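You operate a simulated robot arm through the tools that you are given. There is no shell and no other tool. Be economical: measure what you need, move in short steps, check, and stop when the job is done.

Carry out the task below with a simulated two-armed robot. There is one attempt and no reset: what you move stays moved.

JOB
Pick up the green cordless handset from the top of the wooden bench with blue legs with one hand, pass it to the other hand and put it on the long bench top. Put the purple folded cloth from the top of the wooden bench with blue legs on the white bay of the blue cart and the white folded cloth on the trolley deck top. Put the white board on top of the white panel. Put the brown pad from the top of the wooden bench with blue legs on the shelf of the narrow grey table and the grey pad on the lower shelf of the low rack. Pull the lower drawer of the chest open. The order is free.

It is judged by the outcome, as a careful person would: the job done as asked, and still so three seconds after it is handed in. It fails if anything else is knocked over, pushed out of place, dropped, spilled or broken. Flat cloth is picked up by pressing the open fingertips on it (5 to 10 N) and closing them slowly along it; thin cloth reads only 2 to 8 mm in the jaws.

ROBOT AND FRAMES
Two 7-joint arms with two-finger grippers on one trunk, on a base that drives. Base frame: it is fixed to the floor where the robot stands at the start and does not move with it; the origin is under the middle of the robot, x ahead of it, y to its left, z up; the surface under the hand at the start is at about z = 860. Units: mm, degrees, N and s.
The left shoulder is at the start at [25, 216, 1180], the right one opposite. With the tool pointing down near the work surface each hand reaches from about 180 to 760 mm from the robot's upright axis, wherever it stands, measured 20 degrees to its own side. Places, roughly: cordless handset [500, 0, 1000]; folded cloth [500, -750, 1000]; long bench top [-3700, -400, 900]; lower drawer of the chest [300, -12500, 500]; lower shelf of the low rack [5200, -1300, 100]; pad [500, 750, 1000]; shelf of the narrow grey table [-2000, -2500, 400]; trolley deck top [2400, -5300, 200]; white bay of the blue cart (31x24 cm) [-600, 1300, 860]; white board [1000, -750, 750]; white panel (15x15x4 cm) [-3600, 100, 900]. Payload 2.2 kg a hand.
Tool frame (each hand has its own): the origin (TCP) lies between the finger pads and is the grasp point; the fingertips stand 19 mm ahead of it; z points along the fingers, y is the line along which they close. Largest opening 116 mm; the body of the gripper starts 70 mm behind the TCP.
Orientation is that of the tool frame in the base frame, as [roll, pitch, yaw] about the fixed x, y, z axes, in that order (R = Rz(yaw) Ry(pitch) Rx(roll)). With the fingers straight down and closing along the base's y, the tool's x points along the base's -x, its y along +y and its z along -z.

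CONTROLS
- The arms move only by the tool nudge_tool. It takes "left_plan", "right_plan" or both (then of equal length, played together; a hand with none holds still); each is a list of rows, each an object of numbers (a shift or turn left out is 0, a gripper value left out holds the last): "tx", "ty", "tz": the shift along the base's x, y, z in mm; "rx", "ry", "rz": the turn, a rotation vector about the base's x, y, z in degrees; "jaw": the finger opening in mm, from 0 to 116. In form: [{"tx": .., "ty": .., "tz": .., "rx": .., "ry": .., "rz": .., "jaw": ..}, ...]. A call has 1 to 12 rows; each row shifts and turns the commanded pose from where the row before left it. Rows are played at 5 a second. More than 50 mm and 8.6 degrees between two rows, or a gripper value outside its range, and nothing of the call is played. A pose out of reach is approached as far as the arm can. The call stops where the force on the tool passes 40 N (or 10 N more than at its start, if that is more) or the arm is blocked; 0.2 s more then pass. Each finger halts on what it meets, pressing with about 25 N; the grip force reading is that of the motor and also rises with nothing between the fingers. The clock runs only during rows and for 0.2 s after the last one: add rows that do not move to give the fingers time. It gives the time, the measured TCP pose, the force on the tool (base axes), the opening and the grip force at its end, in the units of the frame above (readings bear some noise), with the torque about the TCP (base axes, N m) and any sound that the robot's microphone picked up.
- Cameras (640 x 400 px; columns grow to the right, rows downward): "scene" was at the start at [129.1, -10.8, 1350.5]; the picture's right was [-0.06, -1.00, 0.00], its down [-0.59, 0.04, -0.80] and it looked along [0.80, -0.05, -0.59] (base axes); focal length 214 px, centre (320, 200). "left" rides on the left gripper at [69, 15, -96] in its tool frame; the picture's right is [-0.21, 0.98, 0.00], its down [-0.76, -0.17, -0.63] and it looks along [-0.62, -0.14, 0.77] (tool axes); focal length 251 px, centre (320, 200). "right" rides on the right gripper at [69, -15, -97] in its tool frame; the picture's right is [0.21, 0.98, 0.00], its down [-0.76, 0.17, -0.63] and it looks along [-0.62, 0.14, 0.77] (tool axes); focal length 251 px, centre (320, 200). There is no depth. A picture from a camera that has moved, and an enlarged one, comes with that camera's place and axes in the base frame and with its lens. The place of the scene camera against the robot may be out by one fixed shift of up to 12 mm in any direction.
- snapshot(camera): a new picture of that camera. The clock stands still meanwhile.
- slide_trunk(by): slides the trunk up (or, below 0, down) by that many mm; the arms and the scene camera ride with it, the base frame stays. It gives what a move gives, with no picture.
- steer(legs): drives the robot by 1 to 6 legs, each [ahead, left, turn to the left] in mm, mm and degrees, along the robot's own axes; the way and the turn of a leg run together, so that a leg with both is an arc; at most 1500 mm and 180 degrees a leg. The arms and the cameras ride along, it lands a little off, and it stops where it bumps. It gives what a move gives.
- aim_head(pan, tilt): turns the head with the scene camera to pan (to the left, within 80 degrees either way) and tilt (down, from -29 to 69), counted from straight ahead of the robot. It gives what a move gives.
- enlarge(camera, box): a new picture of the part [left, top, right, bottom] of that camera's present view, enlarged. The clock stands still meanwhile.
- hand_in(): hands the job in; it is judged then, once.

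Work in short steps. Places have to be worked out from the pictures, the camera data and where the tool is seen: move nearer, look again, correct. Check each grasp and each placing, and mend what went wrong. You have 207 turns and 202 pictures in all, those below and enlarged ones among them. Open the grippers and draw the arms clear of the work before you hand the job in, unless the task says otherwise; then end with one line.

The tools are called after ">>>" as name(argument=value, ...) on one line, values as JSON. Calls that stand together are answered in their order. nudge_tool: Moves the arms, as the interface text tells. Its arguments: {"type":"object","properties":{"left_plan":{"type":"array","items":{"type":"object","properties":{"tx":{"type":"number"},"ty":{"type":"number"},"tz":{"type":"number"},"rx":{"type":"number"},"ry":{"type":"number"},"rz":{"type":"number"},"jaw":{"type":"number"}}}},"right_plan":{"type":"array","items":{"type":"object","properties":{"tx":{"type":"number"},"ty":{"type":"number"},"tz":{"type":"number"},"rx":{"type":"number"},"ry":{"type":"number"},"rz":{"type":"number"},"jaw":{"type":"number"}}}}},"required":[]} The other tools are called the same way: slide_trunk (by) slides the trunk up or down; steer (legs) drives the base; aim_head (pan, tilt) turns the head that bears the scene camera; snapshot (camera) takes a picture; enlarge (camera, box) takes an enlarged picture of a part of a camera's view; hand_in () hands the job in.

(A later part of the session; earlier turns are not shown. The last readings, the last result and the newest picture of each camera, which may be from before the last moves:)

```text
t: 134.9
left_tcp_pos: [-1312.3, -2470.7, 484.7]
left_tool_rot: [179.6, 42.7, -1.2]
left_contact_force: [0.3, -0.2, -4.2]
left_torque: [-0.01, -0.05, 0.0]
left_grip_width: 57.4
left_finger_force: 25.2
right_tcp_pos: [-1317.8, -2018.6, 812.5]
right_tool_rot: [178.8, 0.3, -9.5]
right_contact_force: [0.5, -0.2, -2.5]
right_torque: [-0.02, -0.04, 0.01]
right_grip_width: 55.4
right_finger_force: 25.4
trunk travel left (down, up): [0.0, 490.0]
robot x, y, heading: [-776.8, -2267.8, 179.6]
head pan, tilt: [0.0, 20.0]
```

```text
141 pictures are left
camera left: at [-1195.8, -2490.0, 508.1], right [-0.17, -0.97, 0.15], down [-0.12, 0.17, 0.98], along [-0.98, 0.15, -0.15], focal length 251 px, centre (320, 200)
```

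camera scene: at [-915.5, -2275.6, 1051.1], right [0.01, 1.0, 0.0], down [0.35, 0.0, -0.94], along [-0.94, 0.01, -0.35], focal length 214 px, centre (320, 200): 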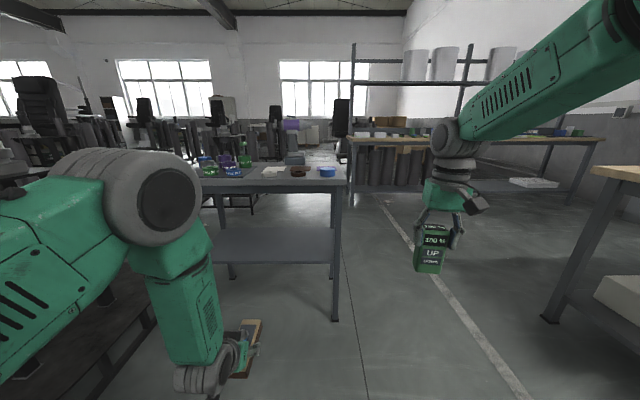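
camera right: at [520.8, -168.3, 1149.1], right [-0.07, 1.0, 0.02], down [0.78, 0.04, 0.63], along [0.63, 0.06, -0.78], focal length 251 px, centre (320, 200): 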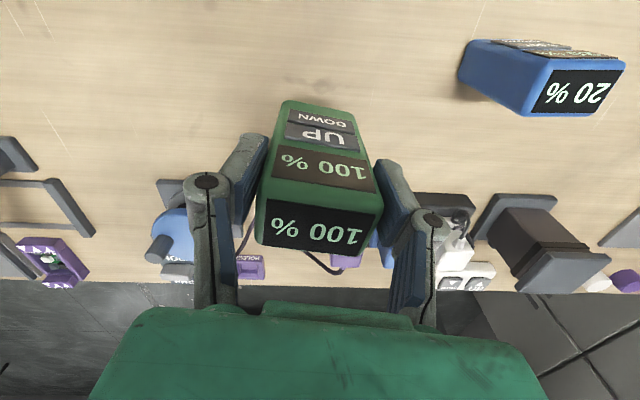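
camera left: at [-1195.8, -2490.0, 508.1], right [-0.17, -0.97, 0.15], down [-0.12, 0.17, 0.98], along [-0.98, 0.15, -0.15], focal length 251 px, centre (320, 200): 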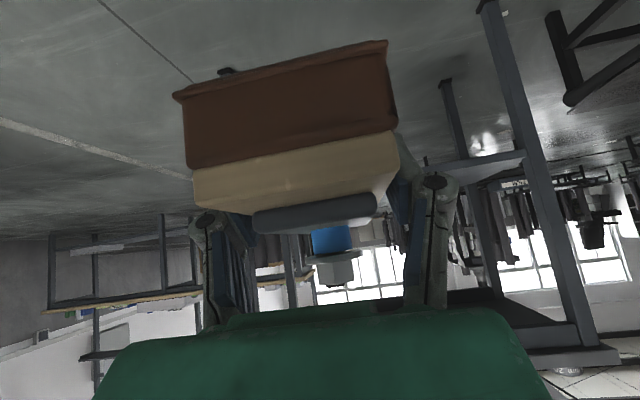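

The elbow would meet the table top; stretching the arm forward ~190 mm pulls the elbow back relative to the hand. Do that and look.

>>> nudge_tool(left_plan=[{"tx": -40}, {"tx": -40}, {"tx": -40}, {"tx": -40}, {"tx": -30}, {}])

>>> snapshot(camera="scene")

```text
t: 136.3
left_tcp_pos: [-1501.8, -2469.3, 481.5]
left_tool_rot: [179.8, 42.7, -1.2]
left_contact_force: [0.1, -1.1, -4.6]
left_torque: [0.01, -0.04, -0.01]
left_grip_width: 57.3
left_finger_force: 24.8
right_tcp_pos: [-1319.5, -2018.3, 813.0]
right_tool_rot: [178.8, 0.1, -9.5]
right_contact_force: [0.0, -0.5, -1.8]
right_torque: [-0.01, -0.06, 0.0]
right_grip_width: 55.6
right_finger_force: 24.9
trunk travel left (down, up): [0.0, 490.0]
robot x, y, heading: [-778.5, -2270.1, 179.9]
head pan, tilt: [0.0, 20.0]
```

```text
140 pictures are left
camera scene: at [-916.3, -2275.7, 1051.0], right [0.01, 1.0, 0.0], down [0.35, 0.0, -0.94], along [-0.94, 0.01, -0.35], focal length 214 px, centre (320, 200)
```

scene: 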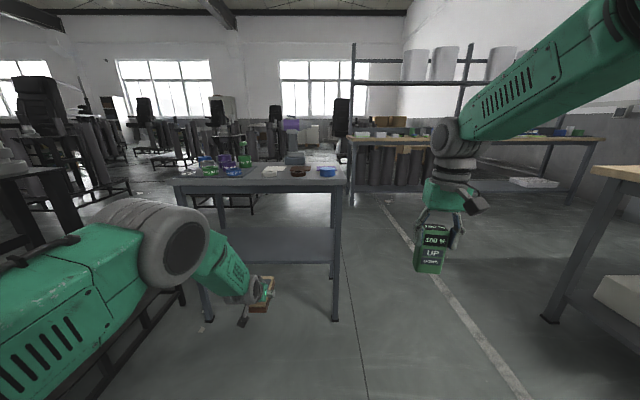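

Elbow now stays well outside the table edge. Drive ahead 395 mm.

>>> steer(legs=[[395, 0, 0]])

>>> snapshot(camera="scene")

>>> snapshot(camera="left")

```text
t: 138.8
left_tcp_pos: [-1900.2, -2467.1, 482.5]
left_tool_rot: [179.8, 42.6, -1.2]
left_contact_force: [0.5, -0.2, -5.4]
left_torque: [-0.01, -0.02, 0.01]
left_grip_width: 57.3
left_finger_force: 25.0
right_tcp_pos: [-1715.7, -2015.3, 810.3]
right_tool_rot: [178.8, 0.2, -9.6]
right_contact_force: [0.6, 0.0, -2.7]
right_torque: [-0.01, -0.06, -0.01]
right_grip_width: 55.5
right_finger_force: 24.9
trunk travel left (down, up): [0.0, 490.0]
robot x, y, heading: [-1172.7, -2267.3, 179.5]
head pan, tilt: [0.0, 20.0]
```

```text
139 pictures are left
camera scene: at [-1314.2, -2273.0, 1050.8], right [0.01, 1.0, 0.0], down [0.35, 0.0, -0.94], along [-0.94, 0.01, -0.35], focal length 214 px, centre (320, 200)
```

scene: 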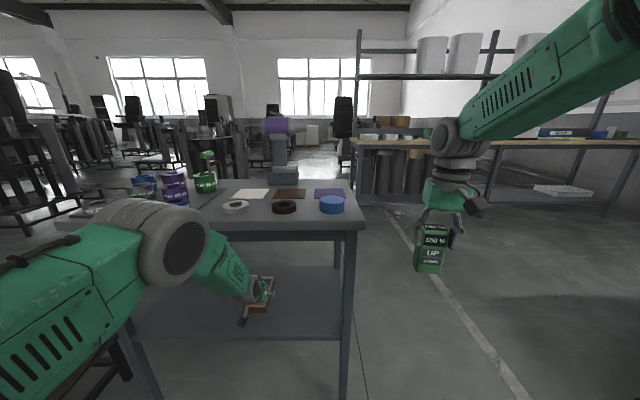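

```text
138 pictures are left
camera left: at [-1783.6, -2484.7, 505.6], right [-0.18, -0.97, 0.15], down [-0.12, 0.17, 0.98], along [-0.98, 0.15, -0.15], focal length 251 px, centre (320, 200)
```

left: 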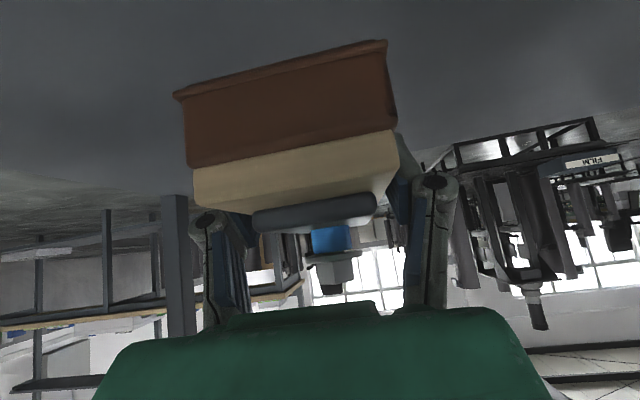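

The pad is over the shelf. Lower it step by step until contact.

>>> nudge_tool(left_plan=[{"tz": -30}, {"tz": -15}, {"tz": -5}, {"tz": -3}, {}])

>>> snapshot(camera="left")

```text
t: 140.0
left_tcp_pos: [-1898.0, -2466.0, 430.7]
left_tool_rot: [179.7, 42.9, -1.1]
left_contact_force: [-0.2, 0.2, -5.1]
left_torque: [-0.01, -0.04, -0.02]
left_grip_width: 57.4
left_finger_force: 24.8
right_tcp_pos: [-1712.4, -2016.7, 813.5]
right_tool_rot: [178.8, 0.3, -9.6]
right_contact_force: [0.1, 0.7, -3.0]
right_torque: [0.01, -0.02, -0.01]
right_grip_width: 55.1
right_finger_force: 25.1
trunk travel left (down, up): [0.0, 490.0]
robot x, y, heading: [-1175.2, -2268.3, 179.6]
head pan, tilt: [0.0, 20.0]
```

```text
137 pictures are left
camera left: at [-1781.4, -2484.3, 454.9], right [-0.17, -0.97, 0.15], down [-0.12, 0.17, 0.98], along [-0.98, 0.15, -0.15], focal length 251 px, centre (320, 200)
```

left: 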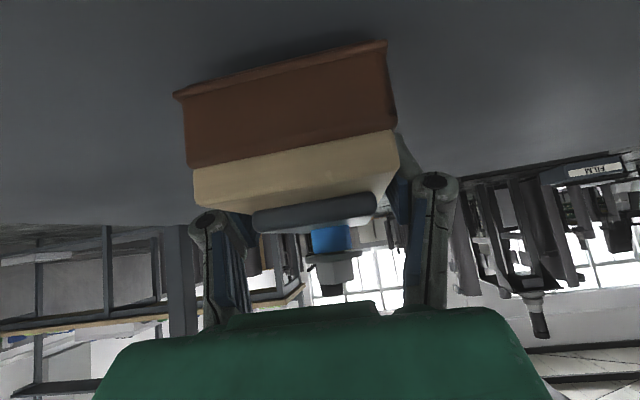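

Not yet touching; continue in small steps.

>>> nudge_tool(left_plan=[{"tz": -3}, {"tz": -3}, {"tz": -3}, {"tz": -2}, {}])

```text
t: 141.2
left_tcp_pos: [-1897.7, -2465.8, 424.6]
left_tool_rot: [179.6, 43.4, -1.2]
left_contact_force: [-1.3, -2.6, 10.0]
left_torque: [-0.03, -0.38, 0.04]
left_grip_width: 57.4
left_finger_force: 25.2
right_tcp_pos: [-1711.2, -2014.8, 815.3]
right_tool_rot: [178.8, 0.5, -9.5]
right_contact_force: [-0.1, 0.3, -1.9]
right_torque: [0.0, -0.04, 0.04]
right_grip_width: 55.5
right_finger_force: 25.1
trunk travel left (down, up): [0.0, 490.0]
robot x, y, heading: [-1173.8, -2270.2, 179.6]
head pan, tilt: [0.0, 20.0]
```

Contact. Open and withdraw along the tool axis.

>>> nudge_tool(left_plan=[{"jaw": 70}, {"jaw": 90}, {"jaw": 116}, {}, {"tx": 20, "tz": 22}, {"tx": 25, "tz": 27}, {"tx": 25, "tz": 27}, {"tx": 25, "tz": 20}])

>>> snapshot(camera="left")

>>> snapshot(camera="scene")

```text
t: 143.0
left_tcp_pos: [-1801.6, -2467.5, 518.6]
left_tool_rot: [179.5, 43.1, -1.4]
left_contact_force: [0.0, 0.2, 1.6]
left_torque: [0.0, -0.01, 0.02]
left_grip_width: 115.9
left_finger_force: 0.1
right_tcp_pos: [-1712.3, -2015.2, 813.1]
right_tool_rot: [178.8, 0.5, -9.6]
right_contact_force: [-0.4, -0.4, -2.8]
right_torque: [0.0, -0.04, -0.02]
right_grip_width: 55.4
right_finger_force: 24.7
trunk travel left (down, up): [0.0, 490.0]
robot x, y, heading: [-1174.8, -2269.7, 179.5]
head pan, tilt: [0.0, 20.0]
```

```text
136 pictures are left
camera left: at [-1684.8, -2485.2, 542.1], right [-0.17, -0.97, 0.15], down [-0.12, 0.17, 0.98], along [-0.98, 0.15, -0.15], focal length 251 px, centre (320, 200)
```

left: 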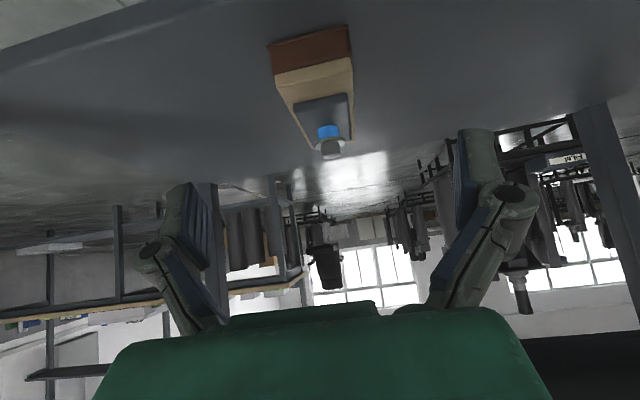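

```text
135 pictures are left
camera scene: at [-1312.0, -2272.4, 1051.2], right [0.01, 1.0, 0.0], down [0.35, 0.0, -0.94], along [-0.94, 0.01, -0.35], focal length 214 px, centre (320, 200)
```

scene: 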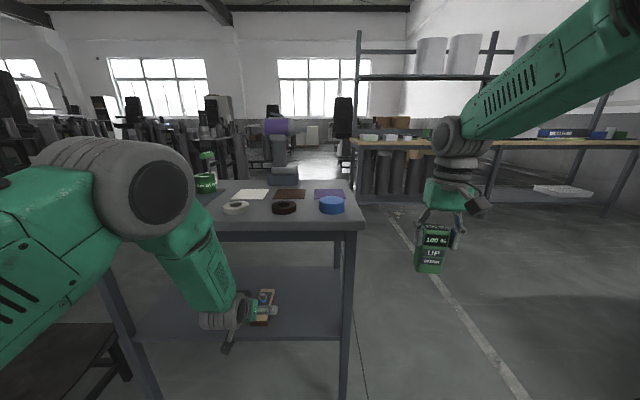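

Brown pad rests on the shelf. Back off, raise the trunk, and restore the left hand pointing down for the handover.

>>> steer(legs=[[-500, 0, 0]])

>>> slide_trunk(by=325)

>>> nudge_tool(left_plan=[{"ry": -8.5, "tz": 45}, {"ry": -8.5, "tz": 45}, {"ry": -8.5, "tz": 45}, {"ry": -8.5, "tz": 45}, {"ry": -8.5, "tz": 45}, {"tz": 40, "tx": 20}, {"tx": 45}, {"tx": 45}, {"tz": 30}])

>>> snapshot(camera="scene")

```text
t: 145.9
left_tcp_pos: [-1298.6, -2469.9, 517.1]
left_tool_rot: [179.7, 43.1, -1.4]
left_contact_force: [0.0, -0.3, -0.3]
left_torque: [0.0, 0.07, 0.02]
left_grip_width: 115.8
left_finger_force: 0.0
right_tcp_pos: [-1206.4, -2016.4, 815.1]
right_tool_rot: [178.9, 0.5, -9.8]
right_contact_force: [-0.1, 0.0, -1.4]
right_torque: [0.01, 0.0, 0.0]
right_grip_width: 55.5
right_finger_force: 24.7
trunk travel left (down, up): [0.0, 490.0]
robot x, y, heading: [-671.4, -2273.9, 179.4]
head pan, tilt: [0.0, 20.0]
```

```text
t: 149.1
left_tcp_pos: [-1296.8, -2468.1, 844.7]
left_tool_rot: [179.6, 43.0, -1.5]
left_contact_force: [0.1, 0.6, -0.2]
left_torque: [0.02, 0.0, 0.01]
left_grip_width: 116.0
left_finger_force: 0.1
right_tcp_pos: [-1205.8, -2016.3, 1140.3]
right_tool_rot: [178.7, 0.7, -9.7]
right_contact_force: [-0.8, -0.2, -0.8]
right_torque: [0.0, -0.03, 0.03]
right_grip_width: 55.2
right_finger_force: 24.4
trunk travel left (down, up): [-325.0, 165.0]
robot x, y, heading: [-670.6, -2272.0, 179.4]
head pan, tilt: [0.0, 20.0]
```

```text
t: 151.1
left_tcp_pos: [-1187.4, -2467.4, 1142.3]
left_tool_rot: [-179.3, 0.7, -1.1]
left_contact_force: [-0.4, 0.2, 0.1]
left_torque: [-0.02, 0.01, 0.05]
left_grip_width: 115.8
left_finger_force: 0.1
right_tcp_pos: [-1204.3, -2016.7, 1140.9]
right_tool_rot: [178.7, 0.7, -9.9]
right_contact_force: [0.7, -0.6, -2.3]
right_torque: [0.02, 0.02, 0.0]
right_grip_width: 55.4
right_finger_force: 24.8
trunk travel left (down, up): [-325.0, 165.0]
robot x, y, heading: [-670.0, -2274.7, 179.4]
head pan, tilt: [0.0, 20.0]
```

```text
134 pictures are left
camera scene: at [-808.6, -2276.8, 1376.2], right [0.01, 1.0, 0.0], down [0.35, 0.0, -0.94], along [-0.94, 0.01, -0.35], focal length 214 px, centre (320, 200)
```

scene: 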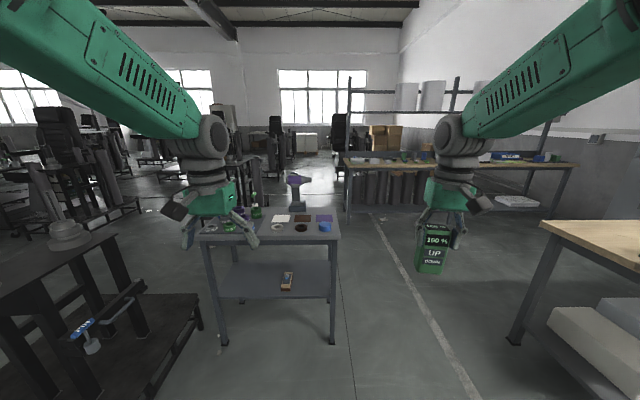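

Now turn the right hand to point left (handset horizontal) at mid-body while the left hand yaws 90° above.

>>> nudge_tool(right_plan=[{"rx": -8.5, "ty": -12}, {"rx": -8.5, "ty": -12}, {"rx": -8.5, "ty": -12}, {"rx": -8.5, "ty": -12}, {"rx": -8.5, "ty": -12}, {"rx": -8.5, "ty": -12}, {"rx": -8.5, "ty": -12}, {"rx": -8.5, "ty": -12}, {"rx": -8.5, "ty": -12}, {"rx": -8.5, "ty": -12}, {"rx": -4}, {}], left_plan=[{"rz": -8.5, "tz": 8}, {"rz": -8.5, "tz": 8}, {"rz": -8.5, "tz": 8}, {"rz": -8.5, "tz": 8}, {"rz": -8.5, "tz": 8}, {"rz": -8.5, "tz": 8}, {"rz": -8.5, "tz": 8}, {"rz": -8.5, "tz": 8}, {"rz": -8.5, "tz": 8}, {"rz": -8.5, "tz": 8}, {"rz": -4}, {}])

>>> aim_head(pan=0, tilt=40)

>>> snapshot(camera="scene")

```text
t: 153.7
left_tcp_pos: [-1187.3, -2468.3, 1220.4]
left_tool_rot: [-179.2, 0.7, -90.2]
left_contact_force: [0.4, 1.1, -0.3]
left_torque: [-0.02, 0.03, -0.02]
left_grip_width: 115.9
left_finger_force: 0.0
right_tcp_pos: [-1204.8, -2136.7, 1140.6]
right_tool_rot: [89.7, -9.8, -0.9]
right_contact_force: [0.1, 0.5, -1.9]
right_torque: [0.11, -0.02, 0.0]
right_grip_width: 55.6
right_finger_force: 24.9
trunk travel left (down, up): [-325.0, 165.0]
robot x, y, heading: [-670.0, -2274.3, 179.4]
head pan, tilt: [0.0, 20.0]
```

```text
t: 154.6
left_tcp_pos: [-1186.9, -2468.1, 1219.3]
left_tool_rot: [-179.3, 0.7, -90.1]
left_contact_force: [-0.4, 0.0, 0.1]
left_torque: [-0.01, -0.02, 0.0]
left_grip_width: 116.1
left_finger_force: 0.0
right_tcp_pos: [-1205.6, -2137.5, 1140.9]
right_tool_rot: [89.8, -9.9, -0.9]
right_contact_force: [-0.3, -0.2, -2.6]
right_torque: [0.11, -0.06, -0.01]
right_grip_width: 55.2
right_finger_force: 25.0
trunk travel left (down, up): [-325.0, 165.0]
robot x, y, heading: [-671.5, -2273.9, 179.3]
head pan, tilt: [0.0, 40.0]
```

```text
133 pictures are left
camera scene: at [-801.3, -2276.0, 1344.8], right [0.01, 1.0, 0.0], down [0.65, -0.01, -0.76], along [-0.76, 0.01, -0.65], focal length 214 px, centre (320, 200)
```

scene: 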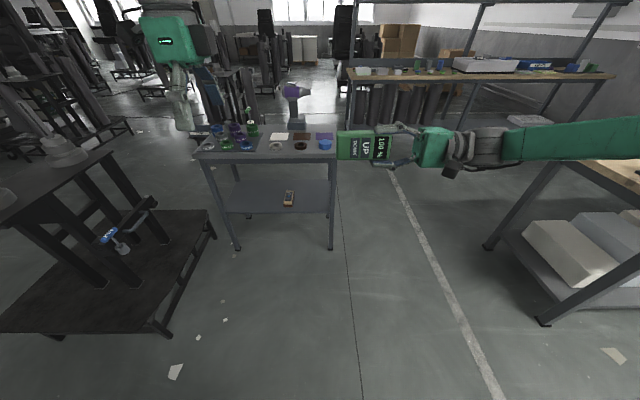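

Handset is horizontal. Level its roll and move the left hand above its free end.

>>> nudge_tool(right_plan=[{"ry": 5}, {"ry": 4.8}, {}, {}, {}, {}, {}], left_plan=[{"tz": 15}, {"tx": -18, "ty": 44}, {"ty": 46}, {"ty": 46}, {"ty": 46}, {"ty": 46}, {"ty": 36}])

>>> snapshot(camera="left")

>>> snapshot(camera="scene")

```text
t: 156.2
left_tcp_pos: [-1214.8, -2215.4, 1250.4]
left_tool_rot: [-179.5, 2.5, -88.7]
left_contact_force: [0.7, 1.1, -0.4]
left_torque: [-0.03, -0.03, -0.01]
left_grip_width: 115.5
left_finger_force: 0.1
right_tcp_pos: [-1205.4, -2134.7, 1139.3]
right_tool_rot: [89.6, -0.1, -0.9]
right_contact_force: [-0.2, 0.3, -3.1]
right_torque: [0.09, -0.03, -0.01]
right_grip_width: 55.3
right_finger_force: 24.5
trunk travel left (down, up): [-325.0, 165.0]
robot x, y, heading: [-667.8, -2275.9, 179.1]
head pan, tilt: [0.0, 40.0]
```

```text
132 pictures are left
camera left: at [-1228.0, -2289.8, 1343.5], right [-0.98, 0.19, 0.0], down [0.14, 0.73, 0.67], along [0.13, 0.65, -0.75], focal length 251 px, centre (320, 200)
```

left: 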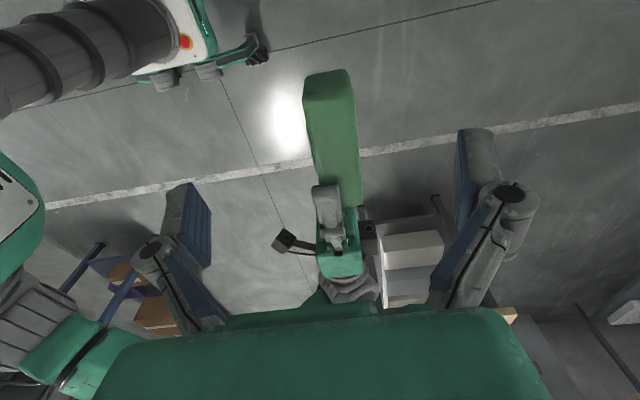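

```text
131 pictures are left
camera scene: at [-801.7, -2270.7, 1344.7], right [0.01, 1.0, -0.01], down [0.65, -0.01, -0.76], along [-0.76, 0.01, -0.65], focal length 214 px, centre (320, 200)
```

scene: 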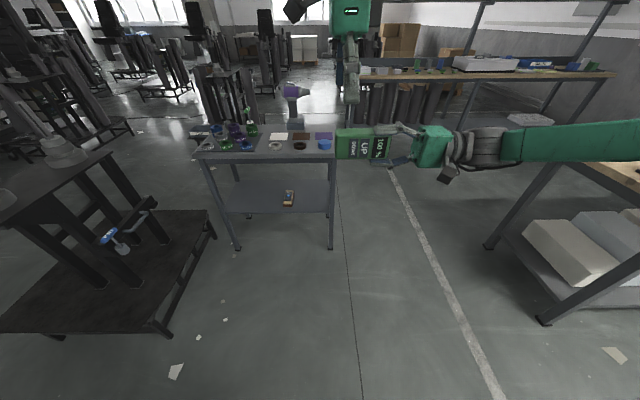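

Left hand above the handset: line it up at x≈−1221, y≈−2203 and descend.

>>> nudge_tool(left_plan=[{"tx": -6, "ty": 10}, {"tz": -40}, {"tz": -15}, {}])

>>> snapshot(camera="left")

```text
t: 157.2
left_tcp_pos: [-1224.5, -2212.8, 1191.2]
left_tool_rot: [-178.9, 2.6, -88.1]
left_contact_force: [0.2, 0.2, -0.2]
left_torque: [0.0, -0.02, 0.0]
left_grip_width: 115.9
left_finger_force: 0.1
right_tcp_pos: [-1205.6, -2137.7, 1141.2]
right_tool_rot: [89.8, -0.1, -0.8]
right_contact_force: [0.3, 0.2, -1.8]
right_torque: [0.13, -0.01, 0.01]
right_grip_width: 55.3
right_finger_force: 25.0
trunk travel left (down, up): [-325.0, 165.0]
robot x, y, heading: [-669.8, -2277.8, 179.0]
head pan, tilt: [0.0, 40.0]
```

```text
130 pictures are left
camera left: at [-1238.7, -2286.8, 1284.3], right [-0.98, 0.18, -0.01], down [0.13, 0.73, 0.67], along [0.13, 0.66, -0.74], focal length 251 px, centre (320, 200)
```

left: 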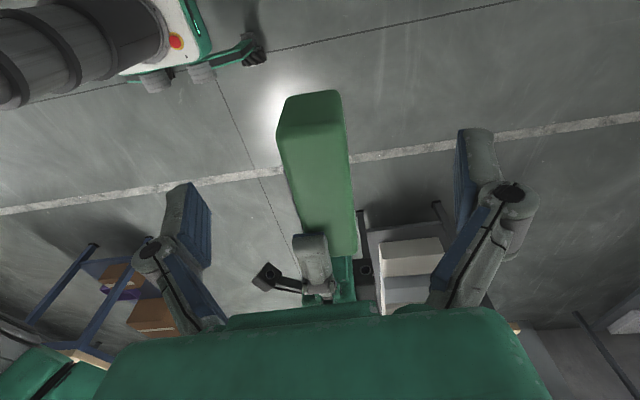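

Well centred. Lower 48 mm and close the left jaws.

>>> nudge_tool(left_plan=[{"tz": -25}, {"tz": -23}, {"jaw": 85}, {"jaw": 70}, {"jaw": 60}, {"jaw": 50}, {"jaw": 42}, {"jaw": 35}, {"jaw": 25}, {}])

>>> snapshot(camera="left")

```text
t: 159.4
left_tcp_pos: [-1223.8, -2208.2, 1140.3]
left_tool_rot: [-178.8, 2.2, -88.2]
left_contact_force: [15.3, -3.4, 7.1]
left_torque: [0.44, -0.25, -0.69]
left_grip_width: 39.3
left_finger_force: 25.2
right_tcp_pos: [-1206.1, -2135.4, 1140.1]
right_tool_rot: [89.7, -0.1, -1.2]
right_contact_force: [-14.7, 3.7, -10.4]
right_torque: [0.22, 0.08, -0.44]
right_grip_width: 55.4
right_finger_force: 24.8
trunk travel left (down, up): [-325.0, 165.0]
robot x, y, heading: [-672.0, -2273.0, 179.4]
head pan, tilt: [0.0, 40.0]
```

```text
129 pictures are left
camera left: at [-1238.0, -2283.0, 1234.8], right [-0.98, 0.19, -0.01], down [0.13, 0.73, 0.67], along [0.13, 0.65, -0.75], focal length 251 px, centre (320, 200)
```

left: 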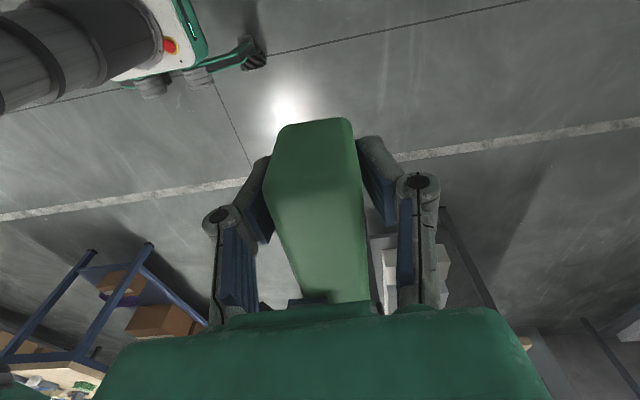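

Left holds at 39 mm. Relieve the side load, open the right hand and withdraw it to the right.

>>> nudge_tool(left_plan=[{"tx": 4}, {}, {}, {}, {}, {}, {}, {}, {}], right_plan=[{}, {}, {"jaw": 70}, {"jaw": 90}, {}, {"ty": 40}, {"ty": 45}, {"ty": 45}, {"ty": 45}])

>>> snapshot(camera="left")

>>> snapshot(camera="scene")

```text
t: 161.4
left_tcp_pos: [-1216.2, -2207.0, 1136.7]
left_tool_rot: [-178.3, 2.1, -88.5]
left_contact_force: [-0.4, 0.6, 0.4]
left_torque: [-0.03, 0.03, 0.0]
left_grip_width: 38.5
left_finger_force: 25.2
right_tcp_pos: [-1204.6, -1959.2, 1141.1]
right_tool_rot: [89.7, -0.1, -1.0]
right_contact_force: [0.2, -0.2, -0.3]
right_torque: [0.03, 0.02, -0.03]
right_grip_width: 89.8
right_finger_force: 0.1
trunk travel left (down, up): [-325.0, 165.0]
robot x, y, heading: [-669.7, -2276.1, 179.4]
head pan, tilt: [0.0, 40.0]
```

```text
128 pictures are left
camera left: at [-1232.9, -2280.0, 1229.7], right [-0.98, 0.19, -0.02], down [0.13, 0.74, 0.66], along [0.14, 0.65, -0.75], focal length 251 px, centre (320, 200)
```

left: 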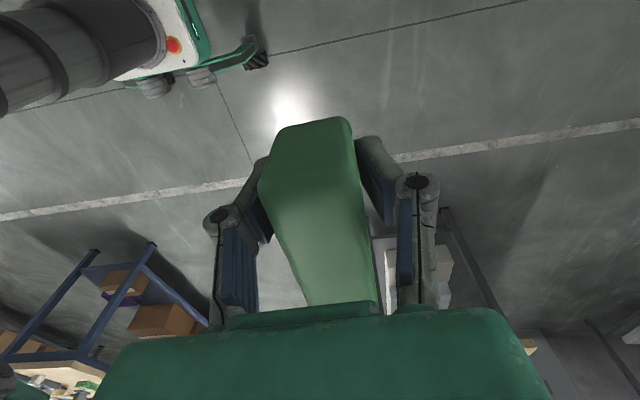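

```text
127 pictures are left
camera scene: at [-801.0, -2271.0, 1344.8], right [0.01, 1.0, -0.01], down [0.65, -0.01, -0.76], along [-0.76, 0.01, -0.65], focal length 214 px, centre (320, 200)
```

scene: 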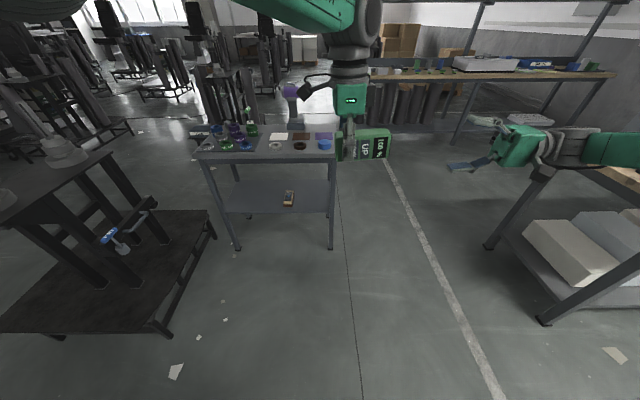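

Handover succeeded. Bring the left hand to its own side and turn the right hand down again.

>>> nudge_tool(left_plan=[{"ty": -40}, {"ty": -40}, {"ty": -40}, {"ty": -40}, {"ty": -30}, {}, {}, {}, {}, {}, {}], right_plan=[{"rx": 8.5, "ty": -3}, {"rx": 8.5, "ty": -5}, {"rx": 8.5, "ty": -5}, {"rx": 8.5, "ty": -5}, {"rx": 8.5, "ty": -5}, {"rx": 8.5, "ty": -5}, {"rx": 8.5, "ty": -5}, {"rx": 8.5, "ty": -5}, {"rx": 8.5, "ty": -5}, {"rx": 8.5}, {"rx": 5}])

>>> aim_head(pan=-30, tilt=15)

>>> snapshot(camera="scene")

```text
t: 163.8
left_tcp_pos: [-1207.9, -2385.5, 1133.2]
left_tool_rot: [-179.2, 0.8, -90.0]
left_contact_force: [0.0, -1.0, 0.5]
left_torque: [-0.02, 0.0, 0.0]
left_grip_width: 38.2
left_finger_force: 25.0
right_tcp_pos: [-1204.7, -2006.2, 1142.6]
right_tool_rot: [179.8, 0.9, -0.1]
right_contact_force: [0.3, 0.1, -0.2]
right_torque: [0.02, -0.01, 0.01]
right_grip_width: 90.1
right_finger_force: 0.1
trunk travel left (down, up): [-325.0, 165.0]
robot x, y, heading: [-668.4, -2273.1, 179.3]
head pan, tilt: [0.0, 40.0]
```

```text
t: 164.7
left_tcp_pos: [-1207.7, -2384.4, 1133.9]
left_tool_rot: [-179.2, 0.7, -90.1]
left_contact_force: [0.0, 0.7, -0.4]
left_torque: [-0.05, -0.01, 0.03]
left_grip_width: 38.5
left_finger_force: 24.9
right_tcp_pos: [-1203.9, -2004.5, 1142.4]
right_tool_rot: [179.7, 0.9, 0.1]
right_contact_force: [-0.4, 0.2, 0.4]
right_torque: [-0.02, -0.01, 0.03]
right_grip_width: 90.2
right_finger_force: 0.1
trunk travel left (down, up): [-325.0, 165.0]
robot x, y, heading: [-676.8, -2271.9, 179.6]
head pan, tilt: [-30.0, 15.0]
```

```text
126 pictures are left
camera scene: at [-796.9, -2230.0, 1384.2], right [0.51, 0.86, 0.0], down [0.23, -0.13, -0.96], along [-0.83, 0.49, -0.26], focal length 214 px, centre (320, 200)
```

scene: 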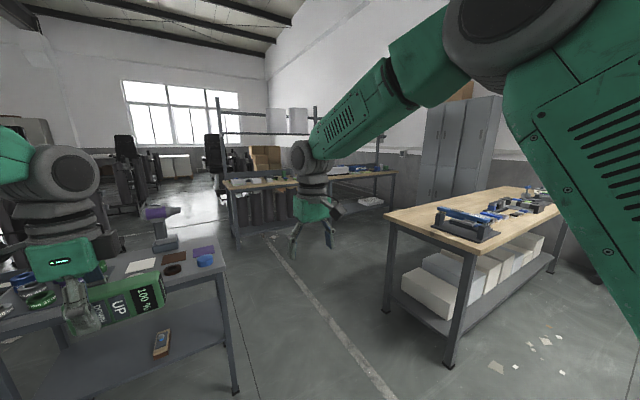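

Corridor at y≈−1580 is clear. Drive through it towards the long bench.

>>> steer(legs=[[0, -690, 0], [1000, 0, 0], [950, 0, 0], [0, -950, 0]])

>>> aim_head(pan=-10, tilt=25)

>>> snapshot(camera="scene")

```text
t: 182.5
left_tcp_pos: [-3168.2, -749.5, 1131.3]
left_tool_rot: [-179.3, 1.6, -89.4]
left_contact_force: [0.3, -1.3, 0.7]
left_torque: [0.04, -0.03, -0.02]
left_grip_width: 38.4
left_finger_force: 25.2
right_tcp_pos: [-3167.0, -370.0, 1145.0]
right_tool_rot: [-179.5, 0.9, 0.5]
right_contact_force: [0.4, -1.3, -0.4]
right_torque: [0.09, -0.01, 0.01]
right_grip_width: 89.9
right_finger_force: 0.1
trunk travel left (down, up): [-325.0, 165.0]
robot x, y, heading: [-2629.3, -620.2, 179.8]
head pan, tilt: [-30.0, 15.0]
```

```text
t: 183.3
left_tcp_pos: [-3164.9, -751.0, 1134.6]
left_tool_rot: [-179.4, 1.4, -89.3]
left_contact_force: [0.6, 0.1, 0.2]
left_torque: [-0.02, -0.04, -0.02]
left_grip_width: 38.3
left_finger_force: 25.2
right_tcp_pos: [-3163.9, -371.1, 1147.4]
right_tool_rot: [-179.5, 1.1, 0.7]
right_contact_force: [0.1, 1.4, -0.6]
right_torque: [0.02, -0.02, 0.01]
right_grip_width: 90.1
right_finger_force: 0.1
trunk travel left (down, up): [-325.0, 165.0]
robot x, y, heading: [-2629.2, -621.9, 179.6]
head pan, tilt: [-10.0, 25.0]
```

```text
125 pictures are left
camera scene: at [-2767.5, -602.3, 1368.0], right [0.18, 0.98, 0.0], down [0.42, -0.08, -0.9], along [-0.89, 0.16, -0.43], focal length 214 px, centre (320, 200)
```

scene: 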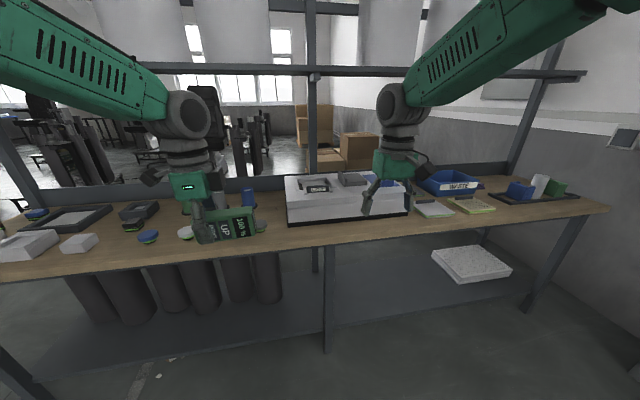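

White panel is the square near (-3590,110). Look for free space for the handset with zoom and left camera.

>>> enlarge(camera="scene", box=[110, 160, 350, 310])

>>> snapshot(camera="left")

>>> enlarge(camera="scene", box=[360, 150, 600, 300])

```text
2.67 times, centred on (230, 235) of scene
camera zoom: at [-2767.5, -602.3, 1368.0], right [0.18, 0.98, 0.0], down [0.42, -0.08, -0.9], along [-0.89, 0.16, -0.43], focal length 572 px, centre (560, 107)
```

zoom: 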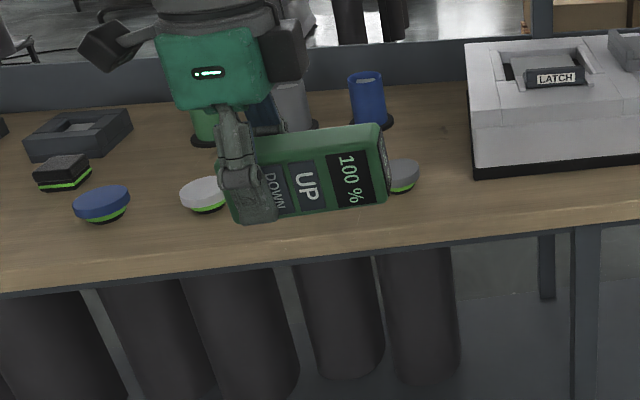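

```text
123 pictures are left
camera left: at [-3179.6, -823.6, 1229.5], right [-0.98, 0.2, 0.0], down [0.15, 0.74, 0.65], along [0.14, 0.64, -0.76], focal length 251 px, centre (320, 200)
```

left: 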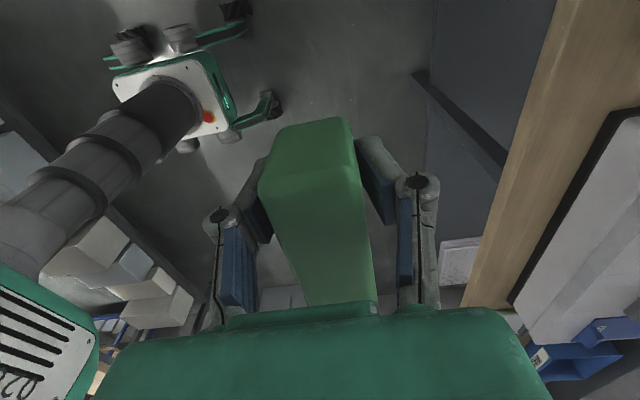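

```text
2.67 times, centred on (480, 225) of scene
camera zoom: at [-2767.5, -602.3, 1368.0], right [0.18, 0.98, 0.0], down [0.42, -0.08, -0.9], along [-0.89, 0.16, -0.43], focal length 572 px, centre (-107, 133)
```

zoom: 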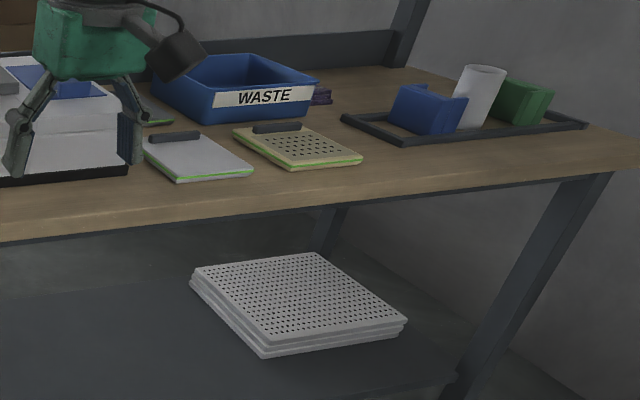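

A free strip lies along the front edge near (-3430,-640). Drive 200 mm closer, then bring the handset over it.

>>> steer(legs=[[200, 0, 0]])

>>> nudge_tool(left_plan=[{"tx": -30, "ty": 30}, {"tx": -30, "ty": 28}, {}, {}, {}, {}, {}, {}])

>>> snapshot(camera="left")

>>> snapshot(camera="scene")

```text
t: 184.9
left_tcp_pos: [-3360.2, -721.2, 1136.3]
left_tool_rot: [-179.5, 0.4, -89.7]
left_contact_force: [0.3, 2.6, 0.4]
left_torque: [-0.17, 0.04, -0.01]
left_grip_width: 38.4
left_finger_force: 24.7
right_tcp_pos: [-3358.4, -342.1, 1142.5]
right_tool_rot: [179.4, 1.1, 0.4]
right_contact_force: [0.0, 0.7, 0.0]
right_torque: [-0.1, 0.0, 0.0]
right_grip_width: 90.0
right_finger_force: 0.0
trunk travel left (down, up): [-325.0, 165.0]
robot x, y, heading: [-2826.3, -612.9, 179.9]
head pan, tilt: [-10.0, 25.0]
```

```text
t: 186.7
left_tcp_pos: [-3422.6, -672.5, 1135.8]
left_tool_rot: [-179.6, 1.0, -89.8]
left_contact_force: [0.5, 1.1, 0.6]
left_torque: [-0.08, -0.01, -0.01]
left_grip_width: 38.3
left_finger_force: 25.2
right_tcp_pos: [-3355.9, -352.8, 1146.8]
right_tool_rot: [180.0, 1.2, 0.3]
right_contact_force: [0.0, 0.7, 0.0]
right_torque: [-0.05, -0.04, 0.01]
right_grip_width: 89.8
right_finger_force: 0.1
trunk travel left (down, up): [-325.0, 165.0]
robot x, y, heading: [-2824.6, -611.7, 179.6]
head pan, tilt: [-10.0, 25.0]
```

```text
121 pictures are left
camera left: at [-3436.6, -744.2, 1231.8], right [-0.98, 0.21, 0.0], down [0.16, 0.75, 0.65], along [0.14, 0.63, -0.76], focal length 251 px, centre (320, 200)
```

left: 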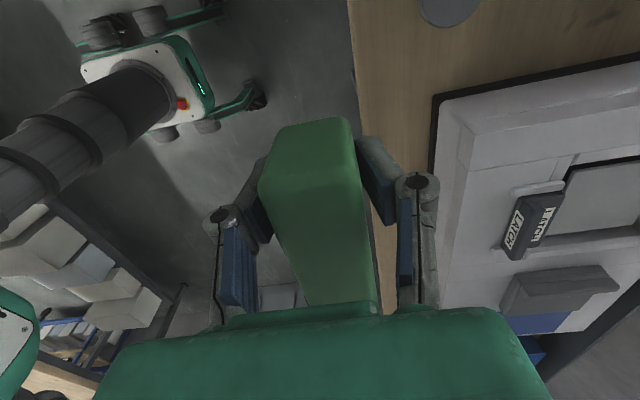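

```text
120 pictures are left
camera scene: at [-2964.4, -581.3, 1367.5], right [0.18, 0.98, -0.01], down [0.42, -0.09, -0.9], along [-0.89, 0.16, -0.43], focal length 214 px, centre (320, 200)
```

scene: 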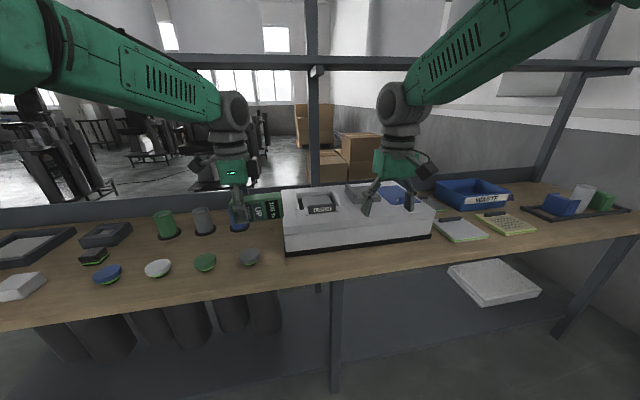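

Bench top is z≈865 with its edge at x≈−3465; place the handset at about (−3512, −640 → −600). Move over and descend.

>>> nudge_tool(left_plan=[{"tx": -30, "ty": 10}, {"tx": -30, "ty": 12}, {"tx": -30, "ty": 10}, {"tz": -45}, {"tz": -45}, {"tz": -45}, {"tz": -40}, {"tz": -20}, {}])

>>> snapshot(camera="left")

>>> snapshot(camera="scene")

```text
t: 188.7
left_tcp_pos: [-3492.3, -675.3, 938.1]
left_tool_rot: [-179.7, 2.2, -89.5]
left_contact_force: [-0.1, -0.8, 0.3]
left_torque: [0.06, -0.06, 0.03]
left_grip_width: 38.3
left_finger_force: 24.6
left hand out of reach, approached as far as the arm can: row 3
right_tcp_pos: [-3355.8, -384.7, 1153.3]
right_tool_rot: [-178.6, 1.3, 0.6]
right_contact_force: [0.4, -1.8, 0.1]
right_torque: [0.08, 0.0, -0.04]
right_grip_width: 90.1
right_finger_force: 0.1
trunk travel left (down, up): [-325.0, 165.0]
robot x, y, heading: [-2826.5, -621.6, 179.6]
head pan, tilt: [-10.0, 25.0]
```

```text
119 pictures are left
camera left: at [-3506.8, -749.4, 1031.6], right [-0.98, 0.21, 0.0], down [0.16, 0.73, 0.66], along [0.14, 0.65, -0.75], focal length 251 px, centre (320, 200)
```

left: 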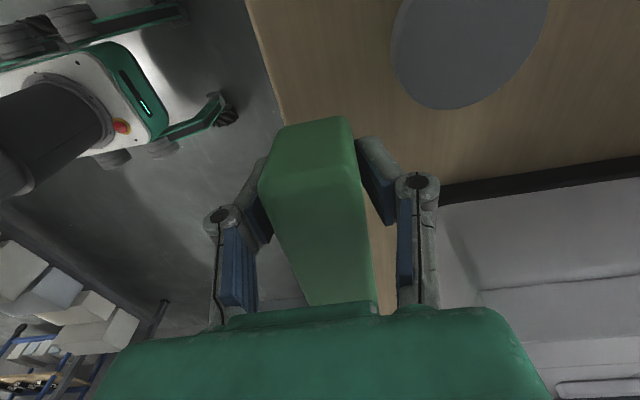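

```text
118 pictures are left
camera scene: at [-2964.1, -623.7, 1368.2], right [0.18, 0.98, 0.01], down [0.42, -0.06, -0.91], along [-0.89, 0.17, -0.42], focal length 214 px, centre (320, 200)
```

scene: 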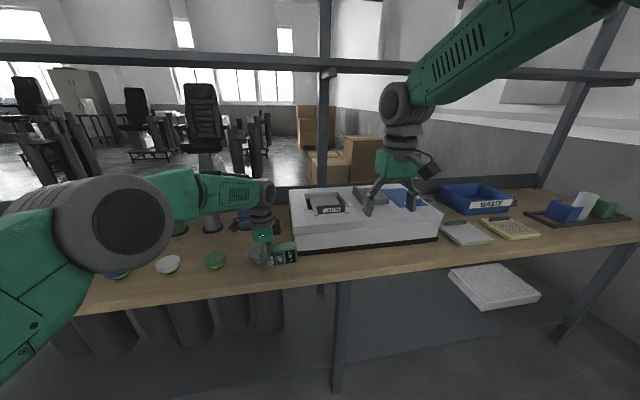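

Slightly out of reach; retract the hand 40 mm, drive ahead 60 mm and let it settle.

>>> nudge_tool(left_plan=[{"tx": 20, "tz": 10}, {"tx": 20}])

>>> steer(legs=[[60, 0, 0]])

>>> nudge_tool(left_plan=[{}, {}, {}, {}, {}, {}, {}, {}, {}, {}])

>>> snapshot(camera="left")

```text
t: 189.3
left_tcp_pos: [-3448.6, -642.5, 947.8]
left_tool_rot: [-179.6, 1.0, -89.9]
left_contact_force: [-0.4, 1.2, -0.2]
left_torque: [-0.08, 0.01, 0.02]
left_grip_width: 38.2
left_finger_force: 25.3
right_tcp_pos: [-3354.7, -348.8, 1145.7]
right_tool_rot: [179.8, 1.3, 0.1]
right_contact_force: [0.0, 0.5, 0.0]
right_torque: [-0.05, 0.04, 0.01]
right_grip_width: 89.9
right_finger_force: 0.0
trunk travel left (down, up): [-325.0, 165.0]
robot x, y, heading: [-2829.0, -612.5, 179.7]
head pan, tilt: [-10.0, 25.0]
```

```text
t: 190.3
left_tcp_pos: [-3509.4, -656.0, 947.0]
left_tool_rot: [-179.6, 1.4, -89.7]
left_contact_force: [-0.2, -0.5, 0.6]
left_torque: [-0.04, 0.0, -0.01]
left_grip_width: 38.6
left_finger_force: 24.9
right_tcp_pos: [-3414.8, -363.5, 1149.1]
right_tool_rot: [-179.4, 1.3, 0.5]
right_contact_force: [0.5, -0.1, -0.1]
right_torque: [0.02, 0.01, -0.01]
right_grip_width: 90.0
right_finger_force: 0.0
trunk travel left (down, up): [-325.0, 165.0]
robot x, y, heading: [-2886.5, -612.4, 179.5]
head pan, tilt: [-10.0, 25.0]
```

```text
t: 192.5
left_tcp_pos: [-3507.3, -661.2, 948.4]
left_tool_rot: [-179.7, 1.8, -89.6]
left_contact_force: [0.3, 0.3, -0.1]
left_torque: [-0.09, -0.03, 0.0]
left_grip_width: 38.5
left_finger_force: 24.8
right_tcp_pos: [-3412.2, -370.8, 1151.2]
right_tool_rot: [-179.1, 1.3, 0.4]
right_contact_force: [-0.3, 0.3, 1.0]
right_torque: [-0.02, 0.0, 0.0]
right_grip_width: 89.9
right_finger_force: 0.1
trunk travel left (down, up): [-325.0, 165.0]
robot x, y, heading: [-2888.3, -614.1, 180.1]
head pan, tilt: [-10.0, 25.0]
```

```text
117 pictures are left
camera left: at [-3521.4, -734.5, 1042.1], right [-0.98, 0.21, 0.0], down [0.16, 0.74, 0.66], along [0.14, 0.64, -0.75], focal length 251 px, centre (320, 200)
```

left: 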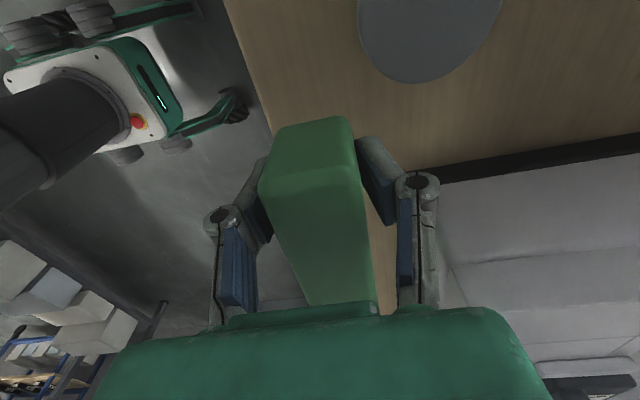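

Shift +20 mm in y and lower to contact.

>>> nudge_tool(left_plan=[{"ty": 20}, {"tz": -25}, {"tz": -15}, {"tz": -5}, {"tz": -4}, {"tz": -3}, {}])

```text
t: 194.1
left_tcp_pos: [-3506.9, -654.7, 895.2]
left_tool_rot: [-179.7, 2.5, -89.6]
left_contact_force: [-0.7, -0.5, -0.3]
left_torque: [0.06, -0.04, 0.0]
left_grip_width: 38.3
left_finger_force: 24.6
right_tcp_pos: [-3411.9, -387.9, 1155.5]
right_tool_rot: [-178.4, 1.4, 0.6]
right_contact_force: [-0.5, -1.2, -0.2]
right_torque: [0.09, 0.01, 0.01]
right_grip_width: 90.1
right_finger_force: 0.1
trunk travel left (down, up): [-325.0, 165.0]
robot x, y, heading: [-2887.4, -616.4, 179.7]
head pan, tilt: [-10.0, 25.0]
```

No contact yet; wait for the sway and lower further.

>>> nudge_tool(left_plan=[{}, {}, {}, {"tz": -3}, {"tz": -3}, {"tz": -3}, {}])

>>> snapshot(camera="left")

```text
t: 195.7
left_tcp_pos: [-3507.9, -653.3, 887.5]
left_tool_rot: [-179.8, 2.5, -89.6]
left_contact_force: [0.0, 1.7, 5.1]
left_torque: [-0.06, -0.16, 0.06]
left_grip_width: 38.3
left_finger_force: 24.6
right_tcp_pos: [-3410.3, -384.9, 1153.2]
right_tool_rot: [-178.5, 1.4, 0.4]
right_contact_force: [-0.3, -0.5, 0.6]
right_torque: [0.05, -0.02, -0.01]
right_grip_width: 89.9
right_finger_force: 0.0
trunk travel left (down, up): [-325.0, 165.0]
robot x, y, heading: [-2888.1, -618.0, 179.6]
head pan, tilt: [-10.0, 25.0]
```

```text
116 pictures are left
camera left: at [-3522.1, -727.6, 982.0], right [-0.98, 0.21, 0.01], down [0.16, 0.73, 0.66], along [0.13, 0.65, -0.75], focal length 251 px, centre (320, 200)
```

left: 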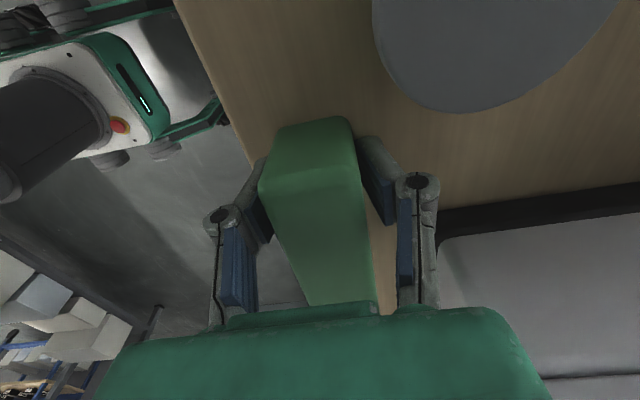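

Contact. Release gently and rise.

>>> nudge_tool(left_plan=[{"tz": -2}, {"jaw": 48}, {"jaw": 58}, {"jaw": 62}, {}, {"tz": 30}, {"tz": 40}, {"tz": 45}, {"tz": 45}, {"tz": 45}])

>>> snapshot(camera="left")

>>> snapshot(camera="scene")

```text
t: 197.9
left_tcp_pos: [-3506.0, -636.3, 1090.2]
left_tool_rot: [-179.7, 1.7, -89.8]
left_contact_force: [0.0, 0.1, -0.7]
left_torque: [0.01, 0.02, 0.01]
left_grip_width: 61.8
left_finger_force: 0.0
right_tcp_pos: [-3410.5, -366.7, 1150.8]
right_tool_rot: [-179.4, 1.4, 0.3]
right_contact_force: [0.3, 0.0, 0.1]
right_torque: [0.02, 0.01, -0.02]
right_grip_width: 89.9
right_finger_force: 0.0
trunk travel left (down, up): [-325.0, 165.0]
robot x, y, heading: [-2887.5, -613.9, 179.8]
head pan, tilt: [-10.0, 25.0]
```

```text
115 pictures are left
camera left: at [-3521.5, -709.4, 1185.0], right [-0.98, 0.21, 0.0], down [0.16, 0.74, 0.65], along [0.14, 0.64, -0.76], focal length 251 px, centre (320, 200)
```

left: 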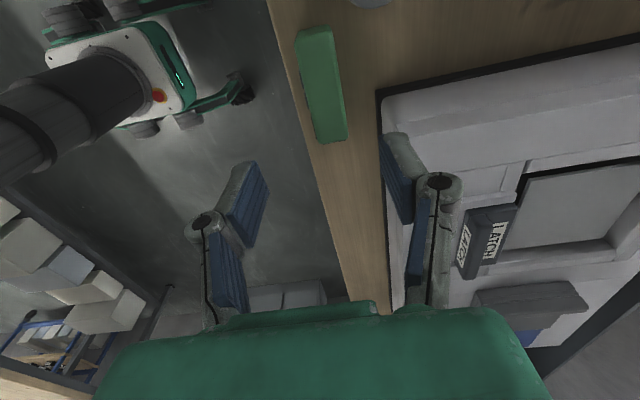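

```text
114 pictures are left
camera scene: at [-3022.3, -596.3, 1368.1], right [0.18, 0.98, 0.0], down [0.42, -0.08, -0.9], along [-0.89, 0.16, -0.43], focal length 214 px, centre (320, 200)
```

scene: 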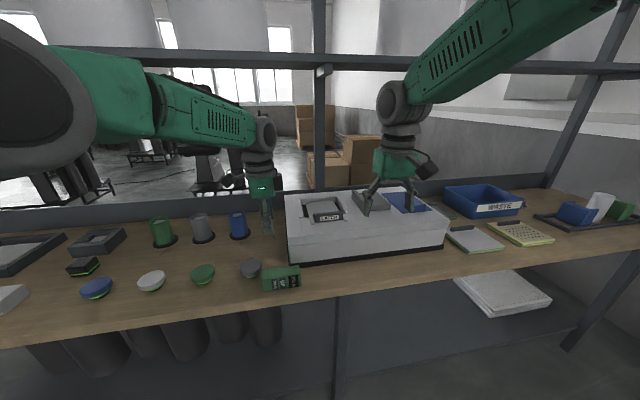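

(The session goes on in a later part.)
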